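You operate a simulated robot arm through the tools that you are given. There is no shell and no other tool. Be economical: measure what you need, move in short steps, check, and stop when the job is done.

Carry out the task below with a simulated robot arm. There is one attempt and no reset: what you move stays moved.

JOB
Take the wooden block and leave it on the blue pouch.

It is judged by the outcome, as a careful person would: the job done as asked, and still so three seconds after it is handed in. It fails if anything else is knocked over, pushed out of place, dropped, spilled or broken.

ROBOT AND FRAMES
A 6-joint arm with a two-finger parallel gripper, fixed in place. Base frame: the origin is at the foot of the arm, x ahead of it, y to its left, z up; the work surface is at about z = 880. Readings come in mm, rad, newtons and seconds.
With the tool pointing down near the work surface it reaches from about 240 to 640 mm from the base axis. Its first joint turns from -1.152 to 1.152 rad. Payload 2.7 kg.
The TCP is the grasp point between the finger pads, 23 mm short of the fingertips. In the tool frame z runs along the fingers and y along their closing line. Largest opening 94 mm; finger width 38, thickness 10; the body of the gripper, 54 by 96 mm, starts 39 mm behind the TCP.
Orientation is that of the tool frame in the base frame, as a unit quaternion [w, x, y, z]. With the fingers straight down and closing along the base's y, the tool's x points along the base's -x, its y along +y and its z along -z.

CONTROLS
- The arm moves only by the tool nudge_tool. Its argument "targets" is a list of rows, each a list of 3 entries, a list of its own where there are three numbers: the shift along the tool's x, y, z in mm, then the turn, a rotation vector about the tool's x, y, z in rad, then the finger opening in mm, from 0 to 94. In form: [[[dx, dy, dz], [rx, ry, rz], hand], ...]. A call has 1 to 20 rows; each row shifts and turns the commanded pose from where the row before left it, along the tool's axes as they then stand. Rows are played at 5 a second. More than 50 mm and 0.15 rad between two rows, or a gripper value outside its range, and nothing of the call is played. Where a pose cannot be reached the arm comes as near as it can. A force on the tool above 40 N (or 10 N above the force at the start of the call, whichever is more), or a blocked arm, ends the call early, and 0.2 s more pass. Each finger travels about 45 mm/s and halts on what it meets, pressing with about 28 N; the grip force reading is that of the motor and also rises with nothing between the fingers. The clock runs only during rows and for 0.2 s after the last one: add rows that do not move to give the fingers time. It gives the time, the measured TCP pose, the force on the tool (base axes), the opening and the grip force at its end, in the units of the frame above (readings bear some noise), and new pictures: "pictures" is both (left out), scene, wrist or none.
- Cameras (640 x 400 px; columns grow to the right, rows downward): "scene" is fixed at [86.3, -453.3, 1386.4]; the picture's right is [0.58, -0.81, 0.00], its down [-0.58, -0.42, -0.70] and it looks along [0.57, 0.41, -0.71] (base axes); focal length 214 px, centre (320, 200). "wrist" rides on the gripper at [86, 16, -75] in the tool frame; the picture's right is [-0.18, 0.98, 0.00], its down [-0.58, -0.11, -0.81] and it looks along [-0.79, -0.15, 0.59] (tool axes); focal length 243 px, centre (320, 200). There is no depth. A picture from a camera that has moved, and an enlarged one, comes with that camera's place and axes in the base frame and with its lens.
- inspect(camera, box): a new picture of the part [left, top, right, bottom] of that camera's present view, enlarged. No time passes.
- close_job(): hands the job in; it is judged then, once.

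Work in short steps. Places have to be worked out from the pictures, the camera data and where the tool is seen: move nearer, look again, correct. Check each grasp and each placing, and mend what went wrong. You have 90 turns and 170 pictures in all, those below and enlarged ones among them. Open the gripper and draw the arm clear of the work before you hand the job in, unless the task says otherwise; then end with one line.

The tools are called after "Call:" by a JSON object that holds its "method" and its "body". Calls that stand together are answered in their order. nudge_tool: Moves the arm, as the interface text tells. Its arguments: {"type":"object","properties":{"targets":{"type":"array","items":{"type":"array"}},"pictures":{"type":"string","enum":["both","scene","wrist","none"]}},"required":["targets"]} The other tools are called the same way: inspect (camera, box) takes an enlarged picture of a part of a camera's view; close_job () hands the job in.

At the start:

```text
time: 0.0
tcp_pos: [290.6, -154.7, 1219.3]
orientation: [0.0, -0.001, 1.0, 0.0]
contact_force: [0.0, -0.9, -0.1]
grip_width: 94.1
grip_force: 0.1
```

scene: 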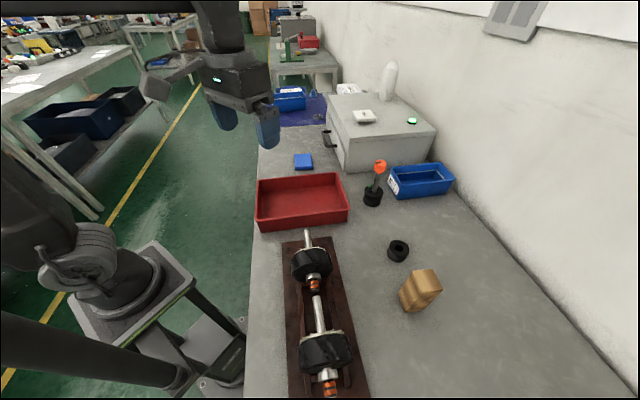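
wrist: 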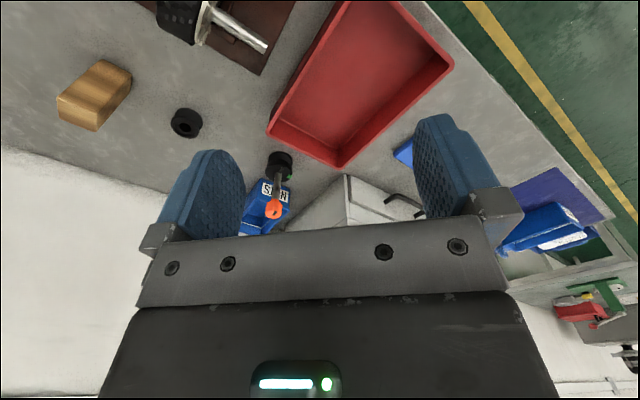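

I'll take enlarged views of the block and the candidate blue objects before I plan anything.

Call:
{"method": "inspect", "body": {"camera": "scene", "box": [360, 230, 480, 330]}}

Call:
{"method": "inspect", "body": {"camera": "scene", "box": [250, 80, 460, 220]}}

```text
4.00 times, centred on (420, 280) of scene
camera zoom: at [86.3, -453.3, 1386.4], right [0.58, -0.81, 0.0], down [-0.58, -0.42, -0.7], along [0.57, 0.41, -0.71], focal length 858 px, centre (-80, -120)
```

zoom: 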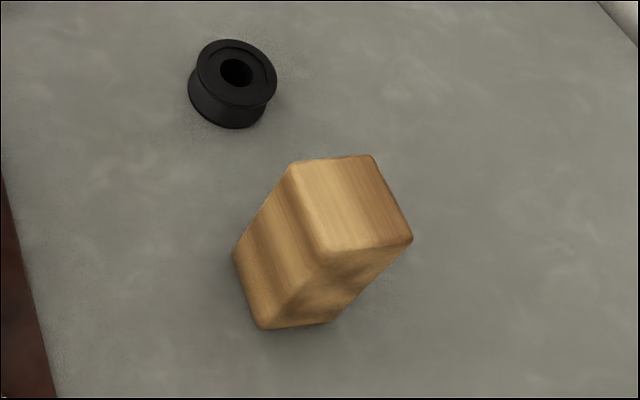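

```text
2.86 times, centred on (355, 150) of scene
camera zoom: at [86.3, -453.3, 1386.4], right [0.58, -0.81, 0.0], down [-0.58, -0.42, -0.7], along [0.57, 0.41, -0.71], focal length 613 px, centre (220, 343)
```

zoom: 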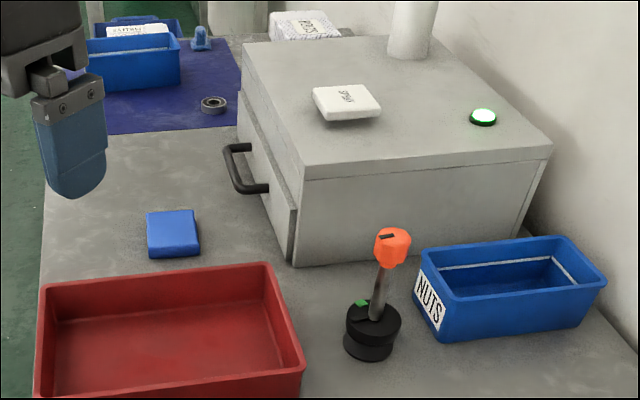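

The pouch is the small flat blue square at about (623, 15). The block stands upright at about (352, -517), roughly 44 mm square and 100 mm tall, with its sides turned about 40° and -50°. I'll move above the block and yaw the gripper to match.

Call:
{"method": "nudge_tool", "body": {"targets": [[[-6.1, -36.2, 11.9], [0, 0, 0], 94], [[-6.1, -36.2, 11.9], [0, 0, 0], 94], [[-6.1, -36.2, 11.9], [0, 0, 0], 94], [[-6.1, -36.2, 11.9], [0, 0, 0], 94], [[-6.1, -36.2, 11.9], [0, 0, 0], 94], [[-6.1, -36.2, 11.9], [0, 0, 0], 94], [[-6.1, -36.2, 11.9], [0, 0, 0], 94], [[-6.1, -36.2, 11.9], [0, 0, 0], 94], [[-6.1, -36.2, 11.9], [0, 0, 0], 94], [[-6.1, -36.2, 11.9], [0, 0, 0], 94], [[0, 0, 0], [0, 0, 0.125], 94], [[0, 0, 0], [0, 0, 0.125], 94], [[0, 0, 0], [0, 0, 0.125], 94], [[0, 0, 0], [0, 0, 0.125], 94], [[0, 0, 0], [0, 0, 0.125], 94], [[0, 0, 0], [0, 0, 0.125], 94], [[0, 0, 0], [0, 0, 0.123], 94], [[0, 0, 0], [0, 0, 0], 94]]}}

```text
time: 3.8
tcp_pos: [342.5, -497.1, 1097.8]
orientation: [0.0, 0.423, 0.906, 0.0]
contact_force: [-1.1, -0.2, -0.6]
grip_width: 94.0
grip_force: 0.1
out of reach, approached as far as the arm can: row 10
camera wrist: at [300.8, -419.1, 1172.6], right [0.87, 0.49, 0.0], down [0.29, -0.51, 0.81], along [0.4, -0.7, -0.59], focal length 243 px, centre (320, 200)
```

scene: 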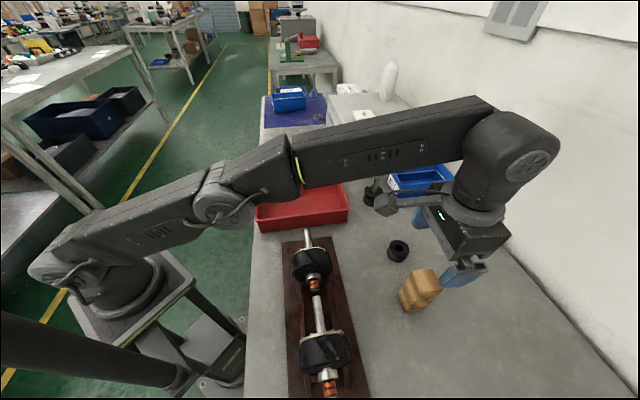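
wrist: 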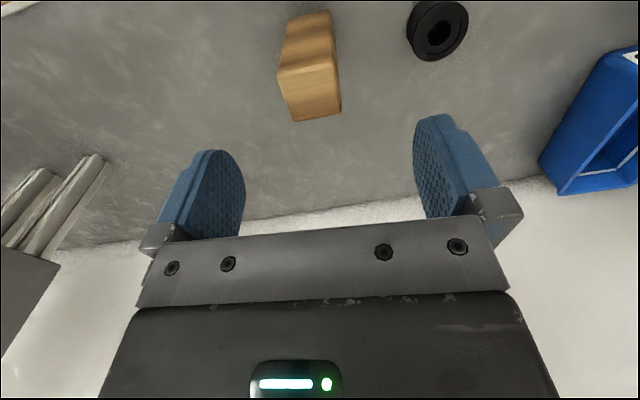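

The wrist view agrees: the block top is centred near (350, -516.5) with one edge at about 37-40°. The arm stopped short at this height, so I'll drop to just above the block, where the reach is longer, and read the pose again.

Call:
{"method": "nudge_tool", "body": {"targets": [[[0, 0, 28], [0, 0, 0], 94], [[0, 0, 28], [0, 0, 0], 94], [[0, 0, 27], [0, 0, 0], 94], [[0, 0, 0], [0, 0, 0], 94]]}}

```text
time: 4.8
tcp_pos: [344.9, -497.1, 1014.2]
orientation: [0.001, 0.422, 0.907, -0.001]
contact_force: [-0.4, -0.4, 0.1]
grip_width: 94.1
grip_force: 0.1
camera wrist: at [301.5, -419.9, 1088.5], right [0.87, 0.49, 0.0], down [0.29, -0.51, 0.81], along [0.4, -0.7, -0.59], focal length 243 px, centre (320, 200)
```

scene: 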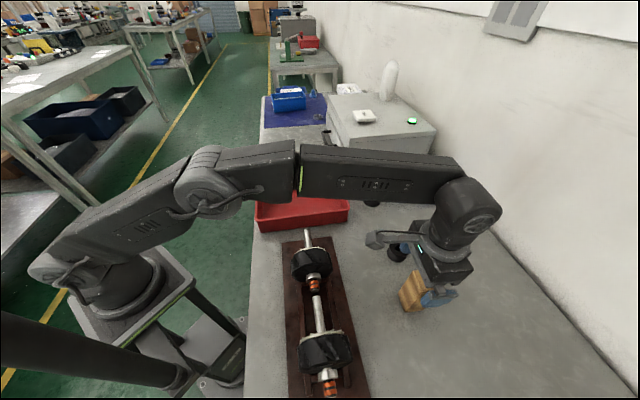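
wrist: 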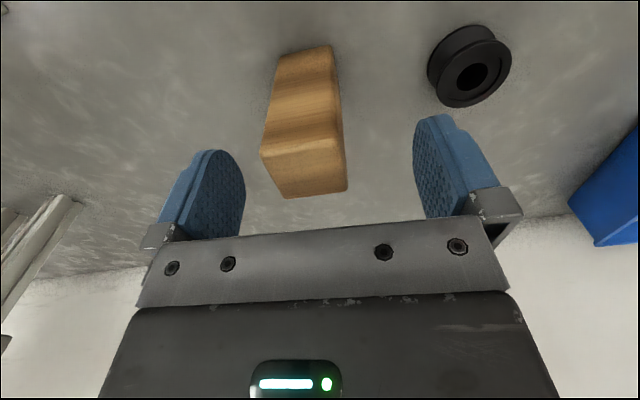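

The block's top centre now reads about (351, -518), so the tool needs about -20 mm along its x and -9 mm along its y. I'll make that shift while still above the block.

Call:
{"method": "nudge_tool", "body": {"targets": [[[-10, -4.5, 0], [0, 0, 0], 94], [[-10, -4.5, 0], [0, 0, 0], 94], [[0, 0, 0], [0, 0, 0], 94]]}}

```text
time: 5.6
tcp_pos: [350.9, -518.4, 1014.4]
orientation: [0.001, 0.422, 0.907, 0.0]
contact_force: [0.3, -0.4, 0.0]
grip_width: 93.8
grip_force: 0.1
camera wrist: at [306.8, -440.5, 1089.3], right [0.87, 0.49, 0.0], down [0.29, -0.51, 0.81], along [0.4, -0.7, -0.59], focal length 243 px, centre (320, 200)
```

scene: 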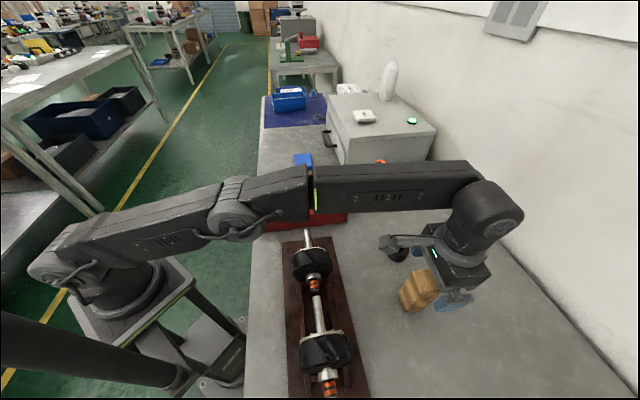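
wrist: 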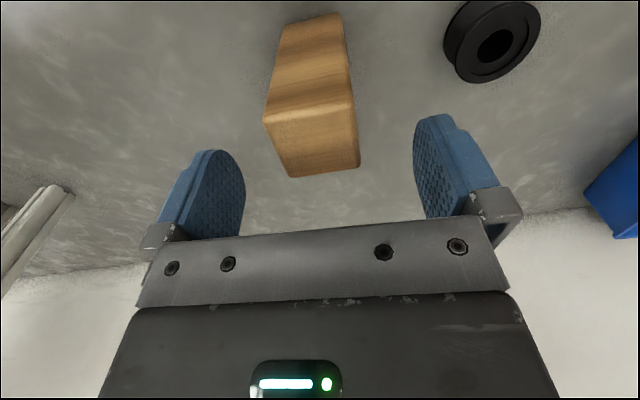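

The tool is now centred over the block to within a few mm. I'll descend 60 mm to z ≈ 954, which keeps the gripper body about 10 mm above the block top.

Call:
{"method": "nudge_tool", "body": {"targets": [[[0, 0, 15], [0, 0, 0], 94], [[0, 0, 15], [0, 0, 0], 94], [[0, 0, 15], [0, 0, 0], 94], [[0, 0, 15], [0, 0, 0], 94], [[0, 0, 0], [0, 0, 0], 94]]}}

```text
time: 6.8
tcp_pos: [348.7, -517.9, 955.7]
orientation: [0.0, 0.422, 0.907, -0.001]
contact_force: [-1.1, 0.7, 3.3]
grip_width: 94.1
grip_force: 0.1
camera wrist: at [306.0, -439.8, 1030.2], right [0.87, 0.49, 0.0], down [0.29, -0.51, 0.81], along [0.4, -0.7, -0.59], focal length 243 px, centre (320, 200)
```

scene: 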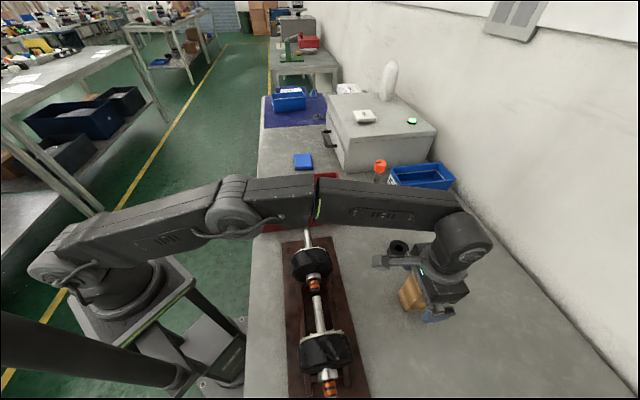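
wrist: 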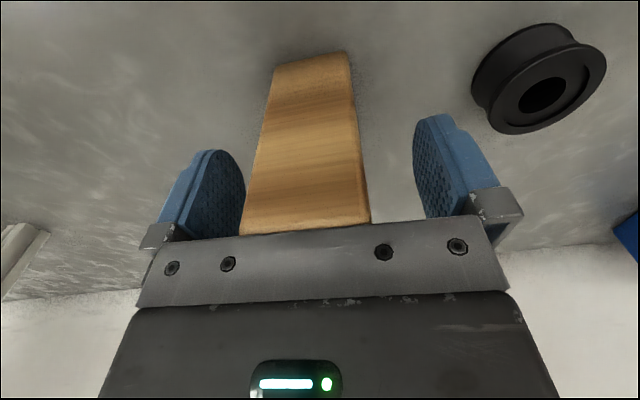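

Fingers straddle the block and it is centred to within about 1 mm. The upward force is 3 N and the block top reads nearer 990, so I'll back off 4 mm and then close.

Call:
{"method": "nudge_tool", "body": {"targets": [[[0, 0, -4], [0, 0, 0], 94], [[0, 0, 0], [0, 0, 0], 94], [[0, 0, 0], [0, 0, 0], 60], [[0, 0, 0], [0, 0, 0], 50], [[0, 0, 0], [0, 0, 0], 36], [[0, 0, 0], [0, 0, 0], 36], [[0, 0, 0], [0, 0, 0], 36], [[0, 0, 0], [0, 0, 0], 36]]}}

```text
time: 8.6
tcp_pos: [349.7, -517.4, 960.5]
orientation: [0.001, 0.422, 0.907, -0.001]
contact_force: [-0.7, -0.2, 0.7]
grip_width: 43.7
grip_force: 28.2
camera wrist: at [305.8, -439.8, 1033.9], right [0.87, 0.49, 0.0], down [0.29, -0.51, 0.81], along [0.4, -0.7, -0.59], focal length 243 px, centre (320, 200)
```

scene: 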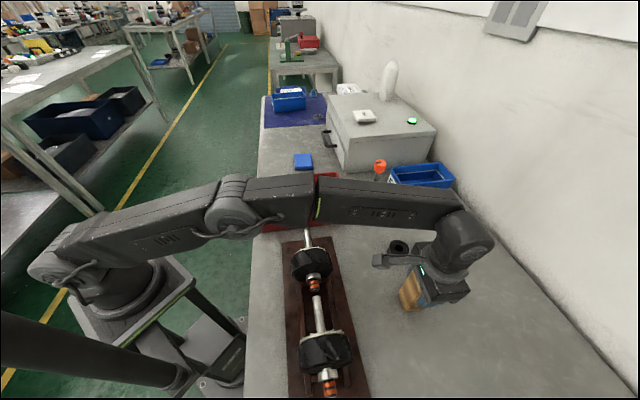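
wrist: 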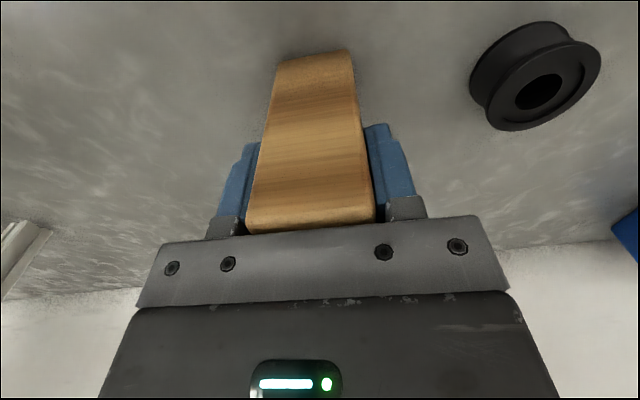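

Grip holds at 43.7 mm with 28 N. I'll lift straight up, draw inward, then swing at height toward the pouch side, keeping the tool orientation.

Call:
{"method": "nudge_tool", "body": {"targets": [[[0, 0, -15], [0, 0, 0], 36], [[0, 0, -20], [0, 0, 0], 36], [[0, 0, -20], [0, 0, 0], 36], [[25.1, 0.3, -24], [0, 0, 0], 36], [[25.1, 0.3, -24], [0, 0, 0], 36], [[25.1, 0.3, -24], [0, 0, 0], 36], [[25.1, 0.3, -24], [0, 0, 0], 36], [[25.1, 0.3, -24], [0, 0, 0], 36], [[0, 0, 0], [0, 0, 0], 36]]}}

Call:
{"method": "nudge_tool", "body": {"targets": [[[7.1, 33.5, 0], [0, 0, 0], 36], [[7.1, 33.5, 0], [0, 0, 0], 36], [[7.1, 33.5, 0], [0, 0, 0], 36], [[7.1, 33.5, 0], [0, 0, 0], 36], [[7.1, 33.5, 0], [0, 0, 0], 36], [[7.1, 33.5, 0], [0, 0, 0], 36], [[7.1, 33.5, 0], [0, 0, 0], 36], [[7.1, 33.5, 0], [0, 0, 0], 36], [[7.1, 33.5, 0], [0, 0, 0], 36], [[7.1, 33.5, 0], [0, 0, 0], 36], [[0, 0, 0], [0, 0, 0], 36]]}}

```text
time: 10.6
tcp_pos: [270.8, -419.4, 1135.4]
orientation: [0.001, 0.422, 0.906, 0.0]
contact_force: [-1.0, -0.1, -0.8]
grip_width: 43.9
grip_force: 28.1
camera wrist: at [228.0, -342.5, 1208.7], right [0.87, 0.49, 0.0], down [0.29, -0.51, 0.81], along [0.4, -0.7, -0.59], focal length 243 px, centre (320, 200)
```

scene: 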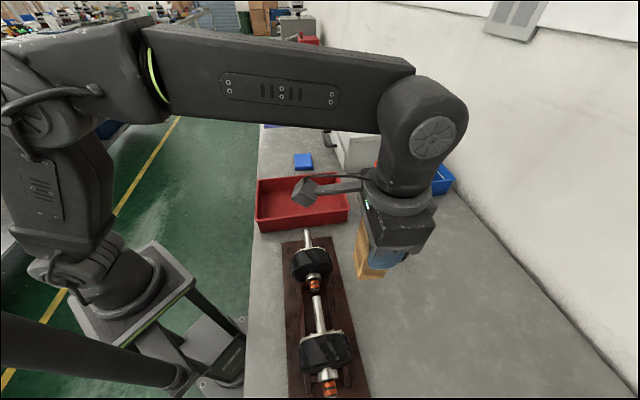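
wrist: 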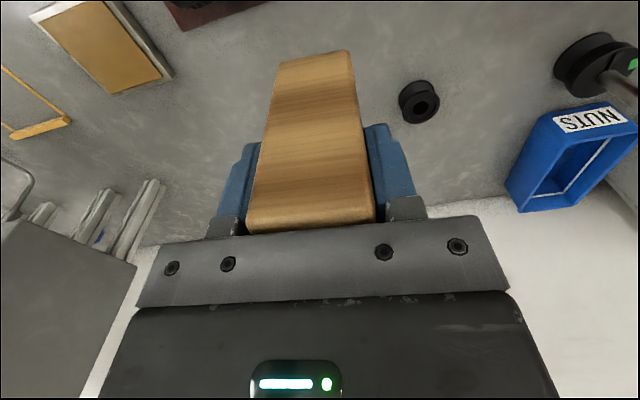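

```text
time: 13.0
tcp_pos: [480.7, -149.8, 1135.0]
orientation: [0.001, 0.422, 0.907, 0.0]
contact_force: [-1.0, -0.2, -1.0]
grip_width: 43.8
grip_force: 27.9
camera wrist: at [438.4, -71.8, 1209.8], right [0.87, 0.49, 0.0], down [0.29, -0.51, 0.81], along [0.4, -0.7, -0.59], focal length 243 px, centre (320, 200)
```

scene: 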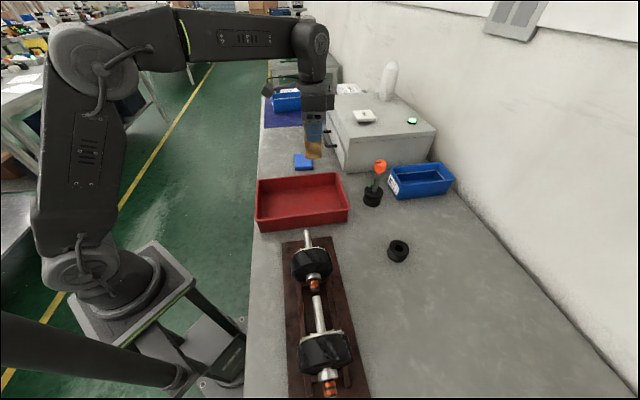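
wrist: 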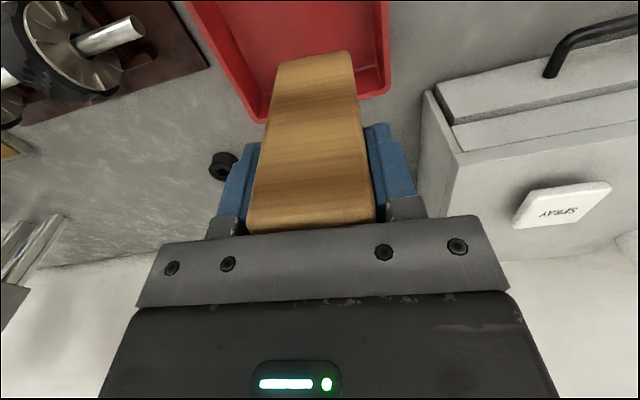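

The block is held securely over free air. I'll enlarge the pouch in the scene view to refine its position before going there.

Call:
{"method": "inspect", "body": {"camera": "scene", "box": [272, 140, 336, 180]}}

```text
10.00 times, centred on (304, 160) of scene
camera zoom: at [86.4, -453.2, 1386.4], right [0.58, -0.81, 0.0], down [-0.58, -0.42, -0.7], along [0.57, 0.41, -0.71], focal length 2145 px, centre (480, 600)
```

zoom: 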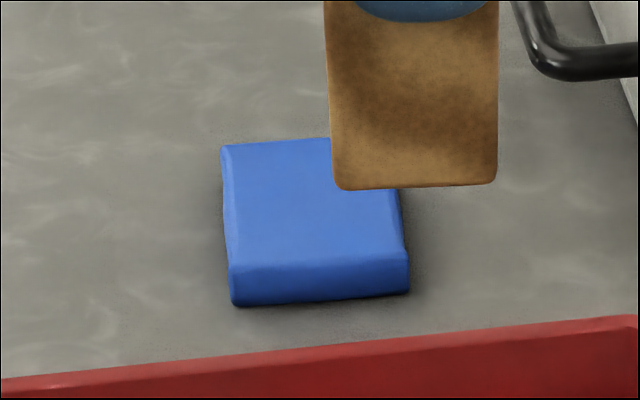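

The pouch is about 70 x 80 mm with its centre near (620, 12) and its top at about z 898, aligned with the block's current yaw. I'll move over it to TCP z ≈ 1015, which puts the block bottom at about 935.

Call:
{"method": "nudge_tool", "body": {"targets": [[[11.2, 30.1, 12], [0, 0, 0], 36], [[11.2, 30.1, 12], [0, 0, 0], 36], [[11.2, 30.1, 12], [0, 0, 0], 36], [[11.2, 30.1, 12], [0, 0, 0], 36], [[11.2, 30.1, 12], [0, 0, 0], 36], [[-5.4, 14.2, 15], [0, 0, 0], 36], [[-5.4, 14.2, 15], [0, 0, 0], 36], [[-5.4, 14.2, 15], [0, 0, 0], 36], [[-5.4, 14.2, 15], [0, 0, 0], 36], [[0, 0, 0], [0, 0, 0], 36]]}}

Call:
{"method": "inspect", "body": {"camera": "scene", "box": [256, 110, 352, 170]}}

```text
time: 15.2
tcp_pos: [617.7, 6.8, 1013.7]
orientation: [0.0, 0.421, 0.907, -0.001]
contact_force: [-0.7, 0.2, -1.6]
grip_width: 43.6
grip_force: 28.2
camera wrist: at [574.1, 85.4, 1087.9], right [0.87, 0.49, 0.0], down [0.29, -0.51, 0.81], along [0.4, -0.7, -0.59], focal length 243 px, centre (320, 200)
```

scene: 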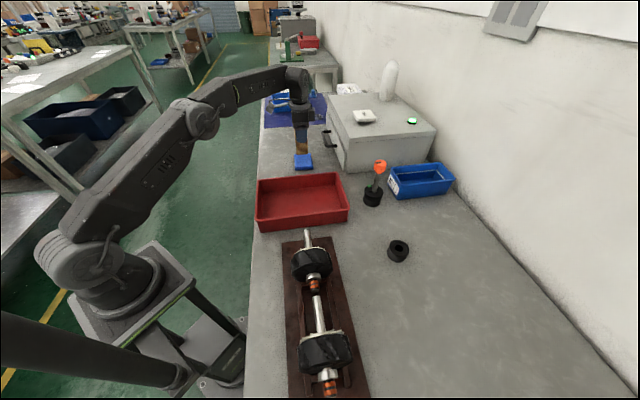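
wrist: 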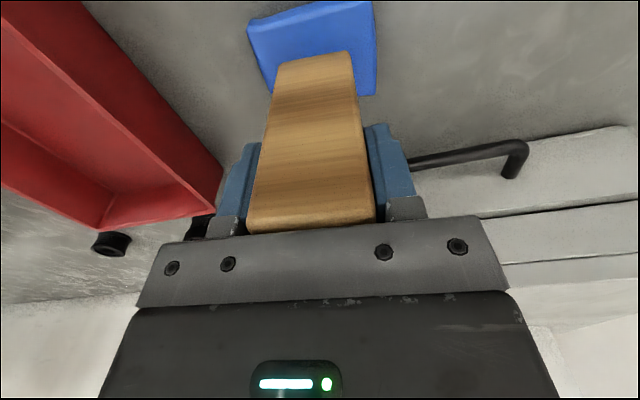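

```text
6.67 times, centred on (304, 140) of scene
camera zoom: at [86.4, -453.3, 1386.4], right [0.58, -0.81, 0.0], down [-0.58, -0.42, -0.7], along [0.57, 0.41, -0.71], focal length 1430 px, centre (427, 600)
```

zoom: 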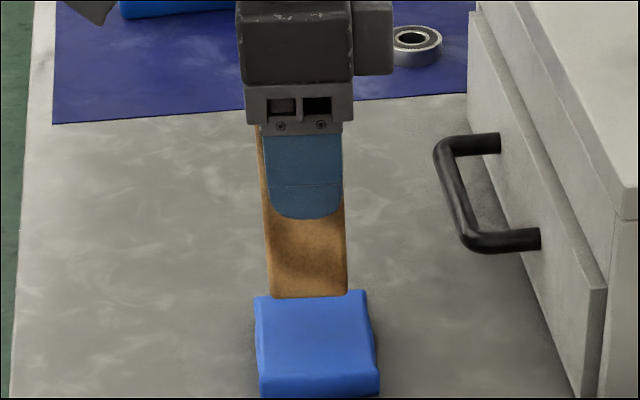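

The wrist view puts the pouch centre at about (617-620, 10-12), so the block is nearly centred. I'll correct +4 mm in y and lower to just above the contact height of about 979.

Call:
{"method": "nudge_tool", "body": {"targets": [[[3, 2.6, 10], [0, 0, 0], 36], [[0, 0, 10], [0, 0, 0], 36], [[0, 0, 8], [0, 0, 0], 36], [[0, 0, 0], [0, 0, 0], 36]]}}

Call:
{"method": "inspect", "body": {"camera": "scene", "box": [272, 140, 336, 180]}}

```text
time: 16.2
tcp_pos: [616.9, 11.8, 986.0]
orientation: [0.0, 0.422, 0.907, -0.001]
contact_force: [0.5, 0.4, -1.8]
grip_width: 43.6
grip_force: 27.8
camera wrist: at [574.3, 89.9, 1060.2], right [0.87, 0.49, 0.0], down [0.29, -0.51, 0.81], along [0.4, -0.7, -0.59], focal length 243 px, centre (320, 200)
```

scene: 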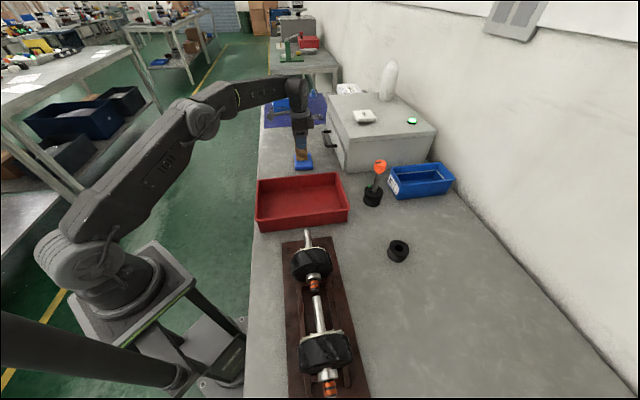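
wrist: 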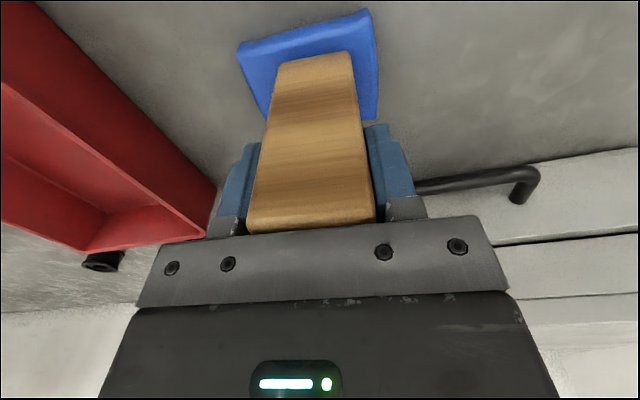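

```text
10.00 times, centred on (304, 160) of scene
camera zoom: at [86.3, -453.3, 1386.4], right [0.58, -0.81, 0.0], down [-0.58, -0.42, -0.7], along [0.57, 0.41, -0.71], focal length 2145 px, centre (480, 600)
```

zoom: 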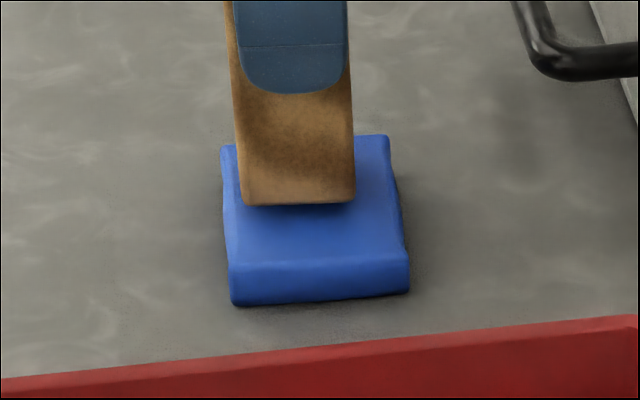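

From the scene view the block sits about 5 mm left of centre and about 9 mm too far back on the pouch. I'll shift it by roughly (-2, -9) mm in base axes and recheck before lowering.

Call:
{"method": "nudge_tool", "body": {"targets": [[[-5.6, -7.3, 0], [0, 0, 0], 36], [[0, 0, 0], [0, 0, 0], 36]]}}

Call:
{"method": "inspect", "body": {"camera": "scene", "box": [272, 140, 336, 180]}}

```text
time: 16.8
tcp_pos: [615.2, 3.0, 986.0]
orientation: [0.001, 0.421, 0.907, 0.0]
contact_force: [-0.6, 0.3, -1.8]
grip_width: 43.6
grip_force: 28.3
camera wrist: at [572.3, 80.8, 1060.4], right [0.87, 0.49, 0.0], down [0.29, -0.51, 0.81], along [0.4, -0.7, -0.59], focal length 243 px, centre (320, 200)
```

scene: 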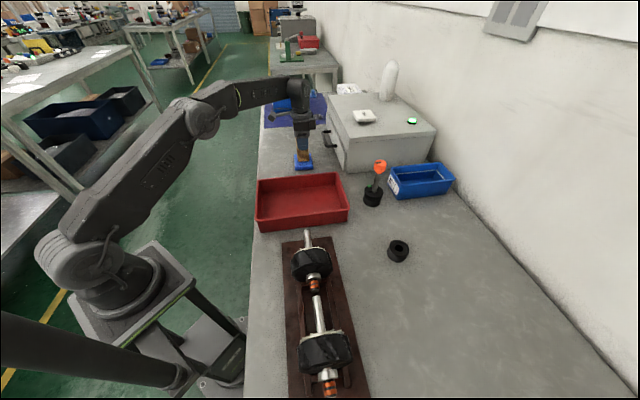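
wrist: 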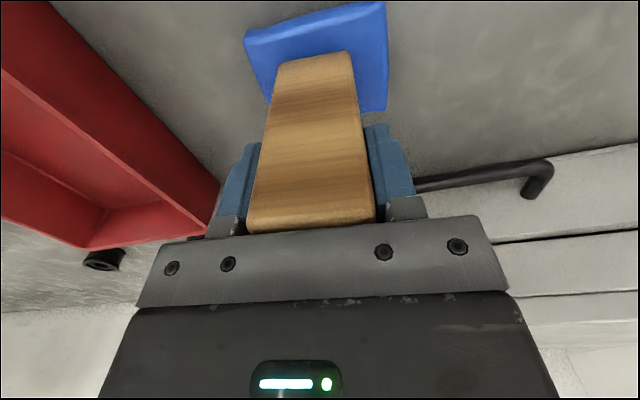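

```text
10.00 times, centred on (304, 160) of scene
camera zoom: at [86.3, -453.3, 1386.4], right [0.58, -0.81, 0.0], down [-0.58, -0.42, -0.7], along [0.57, 0.41, -0.71], focal length 2145 px, centre (480, 600)
```

zoom: 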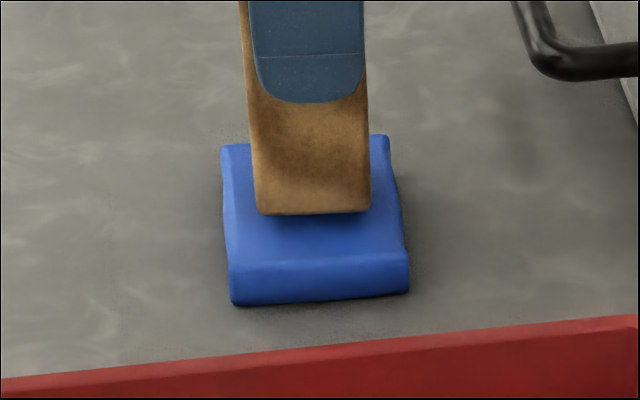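

It is now well centred. I'll lower in 2 mm steps and watch the force for contact with the pouch.

Call:
{"method": "nudge_tool", "body": {"targets": [[[0, 0, 2], [0, 0, 0], 36], [[0, 0, 2], [0, 0, 0], 36], [[0, 0, 2], [0, 0, 0], 36], [[0, 0, 0], [0, 0, 0], 36]], "pictures": "none"}}

Call:
{"method": "inspect", "body": {"camera": "scene", "box": [272, 140, 336, 180]}}

```text
time: 17.8
tcp_pos: [615.6, 4.1, 980.2]
orientation: [0.002, 0.422, 0.907, 0.0]
contact_force: [0.1, -0.3, -1.7]
grip_width: 43.9
grip_force: 28.3
```

```text
10.00 times, centred on (304, 160) of scene
camera zoom: at [86.3, -453.3, 1386.4], right [0.58, -0.81, 0.0], down [-0.58, -0.42, -0.7], along [0.57, 0.41, -0.71], focal length 2145 px, centre (480, 600)
```

zoom: 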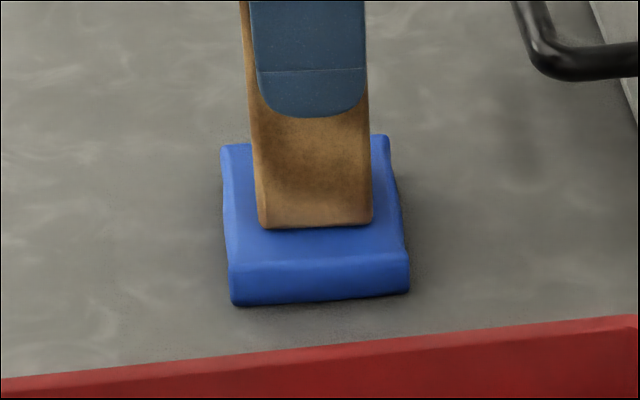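

No contact yet. I'll continue in smaller steps.

Call:
{"method": "nudge_tool", "body": {"targets": [[[0, 0, 1], [0, 0, 0], 36], [[0, 0, 1], [0, 0, 0], 36], [[0, 0, 0], [0, 0, 0], 36]], "pictures": "none"}}

```text
time: 18.6
tcp_pos: [615.3, 3.9, 980.1]
orientation: [0.003, 0.422, 0.907, 0.0]
contact_force: [0.2, -1.6, 6.9]
grip_width: 43.8
grip_force: 27.9
```

There is contact: the force rose to about 7 N upward. I'll release gradually to a modest opening and check.

Call:
{"method": "nudge_tool", "body": {"targets": [[[0, 0, 0], [0, 0, 0], 44], [[0, 0, 0], [0, 0, 0], 46], [[0, 0, 0], [0, 0, 0], 50], [[0, 0, 0], [0, 0, 0], 56], [[0, 0, 0], [0, 0, 0], 64], [[0, 0, 0], [0, 0, 0], 70], [[0, 0, 0], [0, 0, 0], 70]]}}

Call:
{"method": "inspect", "body": {"camera": "scene", "box": [272, 140, 336, 180]}}

```text
time: 20.2
tcp_pos: [614.7, 4.6, 978.2]
orientation: [0.001, 0.422, 0.907, 0.0]
contact_force: [0.7, 0.4, -0.4]
grip_width: 70.1
grip_force: 0.1
camera wrist: at [572.1, 81.2, 1052.5], right [0.87, 0.49, 0.0], down [0.29, -0.51, 0.81], along [0.4, -0.7, -0.59], focal length 243 px, centre (320, 200)
```

scene: 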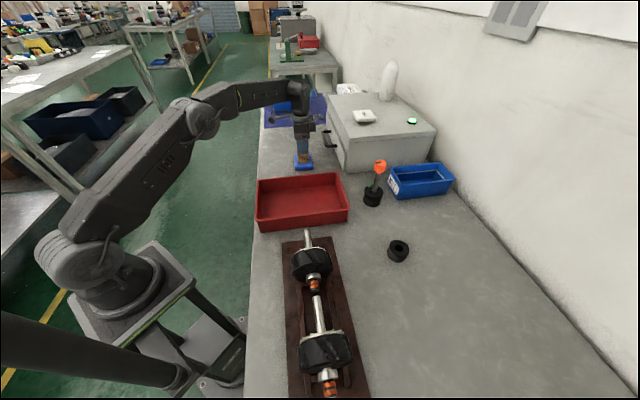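
wrist: 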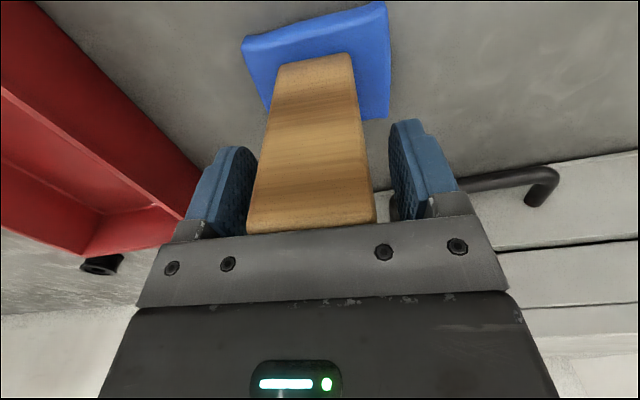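

```text
10.00 times, centred on (304, 160) of scene
camera zoom: at [86.3, -453.3, 1386.4], right [0.58, -0.81, 0.0], down [-0.58, -0.42, -0.7], along [0.57, 0.41, -0.71], focal length 2145 px, centre (480, 600)
```

zoom: 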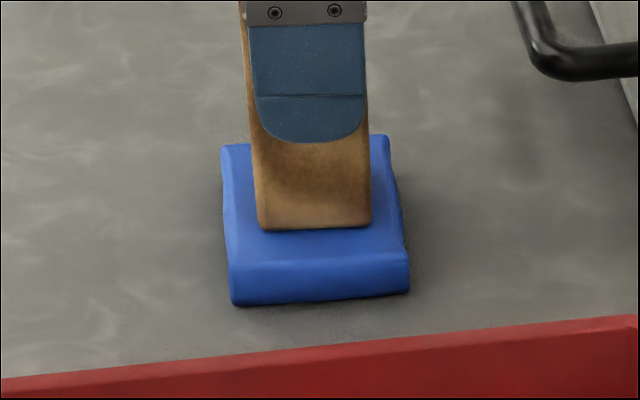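

The block stands level on the pouch with the fingers clear on both sides. I'll raise the tool straight up in small steps until the fingertips clear the block top.

Call:
{"method": "nudge_tool", "body": {"targets": [[[0, 0, -10], [0, 0, 0], 70], [[0, 0, -10], [0, 0, 0], 70], [[0, 0, -10], [0, 0, 0], 70], [[0, 0, -10], [0, 0, 0], 70], [[0, 0, -10], [0, 0, 0], 70], [[0, 0, -10], [0, 0, 0], 70], [[0, 0, 0], [0, 0, 0], 70]]}}

```text
time: 21.8
tcp_pos: [614.0, 3.0, 1039.1]
orientation: [0.001, 0.422, 0.907, 0.0]
contact_force: [-0.4, 0.4, 0.2]
grip_width: 69.8
grip_force: 0.0
camera wrist: at [571.3, 81.4, 1113.0], right [0.87, 0.49, 0.0], down [0.29, -0.51, 0.81], along [0.4, -0.7, -0.59], focal length 243 px, centre (320, 200)
```

scene: 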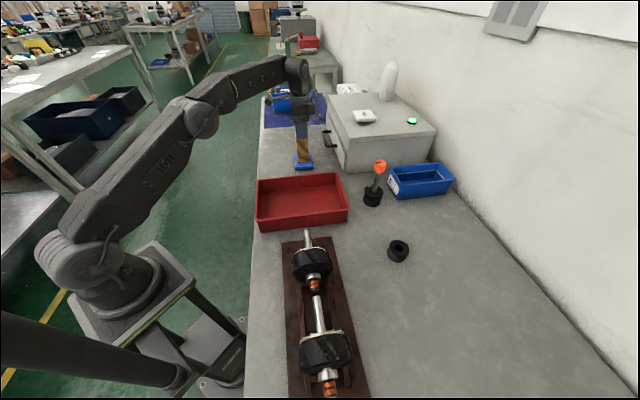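
wrist: 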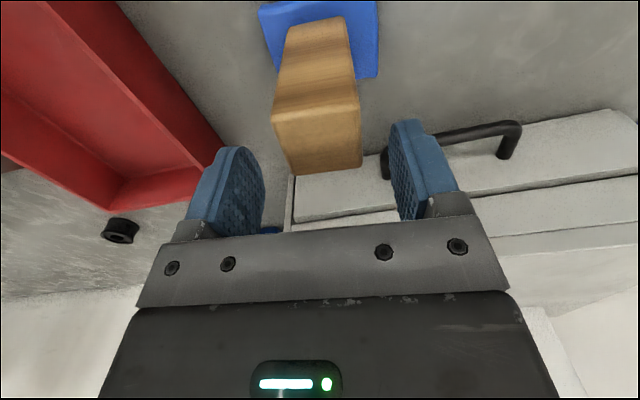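

The fingertips are just above the block top and the block stays put. I'll go up and back toward the base to clear it.

Call:
{"method": "nudge_tool", "body": {"targets": [[[0, 0, -12], [0, 0, 0], 70], [[6, -7, -20], [0, 0, 0], 70], [[12.9, -15.3, -25], [0, 0, 0], 70], [[12.9, -15.3, -25], [0, 0, 0], 70], [[19, -23, -20], [0, 0, 0], 70], [[19, -23, -10], [0, 0, 0], 70], [[19, -23, 0], [0, 0, 0], 70], [[19, -23, 0], [0, 0, 0], 70], [[19, -23, 0], [0, 0, 0], 70], [[0, 0, 0], [0, 0, 0], 70]]}}

Call:
{"method": "inspect", "body": {"camera": "scene", "box": [250, 80, 460, 220]}}

```text
time: 24.0
tcp_pos: [415.6, 3.3, 1148.9]
orientation: [0.001, 0.422, 0.907, 0.0]
contact_force: [0.1, -0.2, 0.1]
grip_width: 70.0
grip_force: 0.0
camera wrist: at [372.8, 80.6, 1224.1], right [0.87, 0.49, 0.0], down [0.29, -0.51, 0.81], along [0.4, -0.7, -0.59], focal length 243 px, centre (320, 200)
```

scene: 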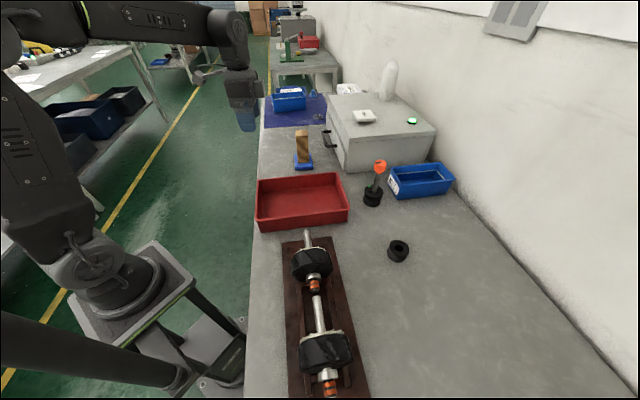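
wrist: 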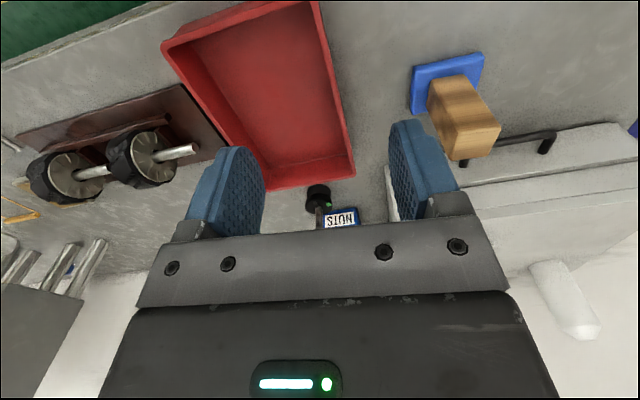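

```text
2.86 times, centred on (355, 150) of scene
camera zoom: at [86.3, -453.3, 1386.4], right [0.58, -0.81, 0.0], down [-0.58, -0.42, -0.7], along [0.57, 0.41, -0.71], focal length 613 px, centre (220, 343)
```

zoom: 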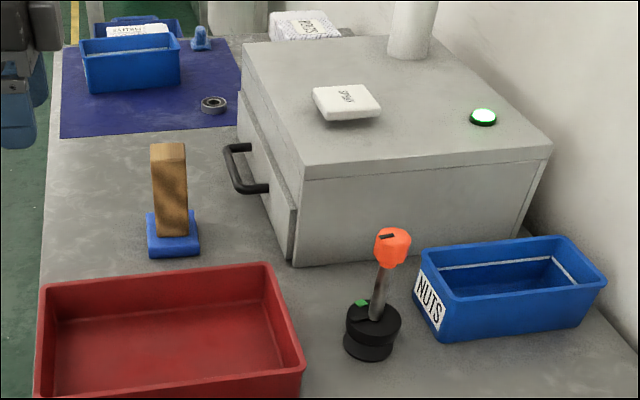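

The block stands upright on the pouch, nothing else has moved, and the open gripper is clear, so I'm handing the job in.

Call:
{"method": "close_job", "body": {}}

```text
The job is handed in.
```

The wooden block is standing upright on the blue pouch, nothing else was disturbed, and the gripper is open and drawn clear.
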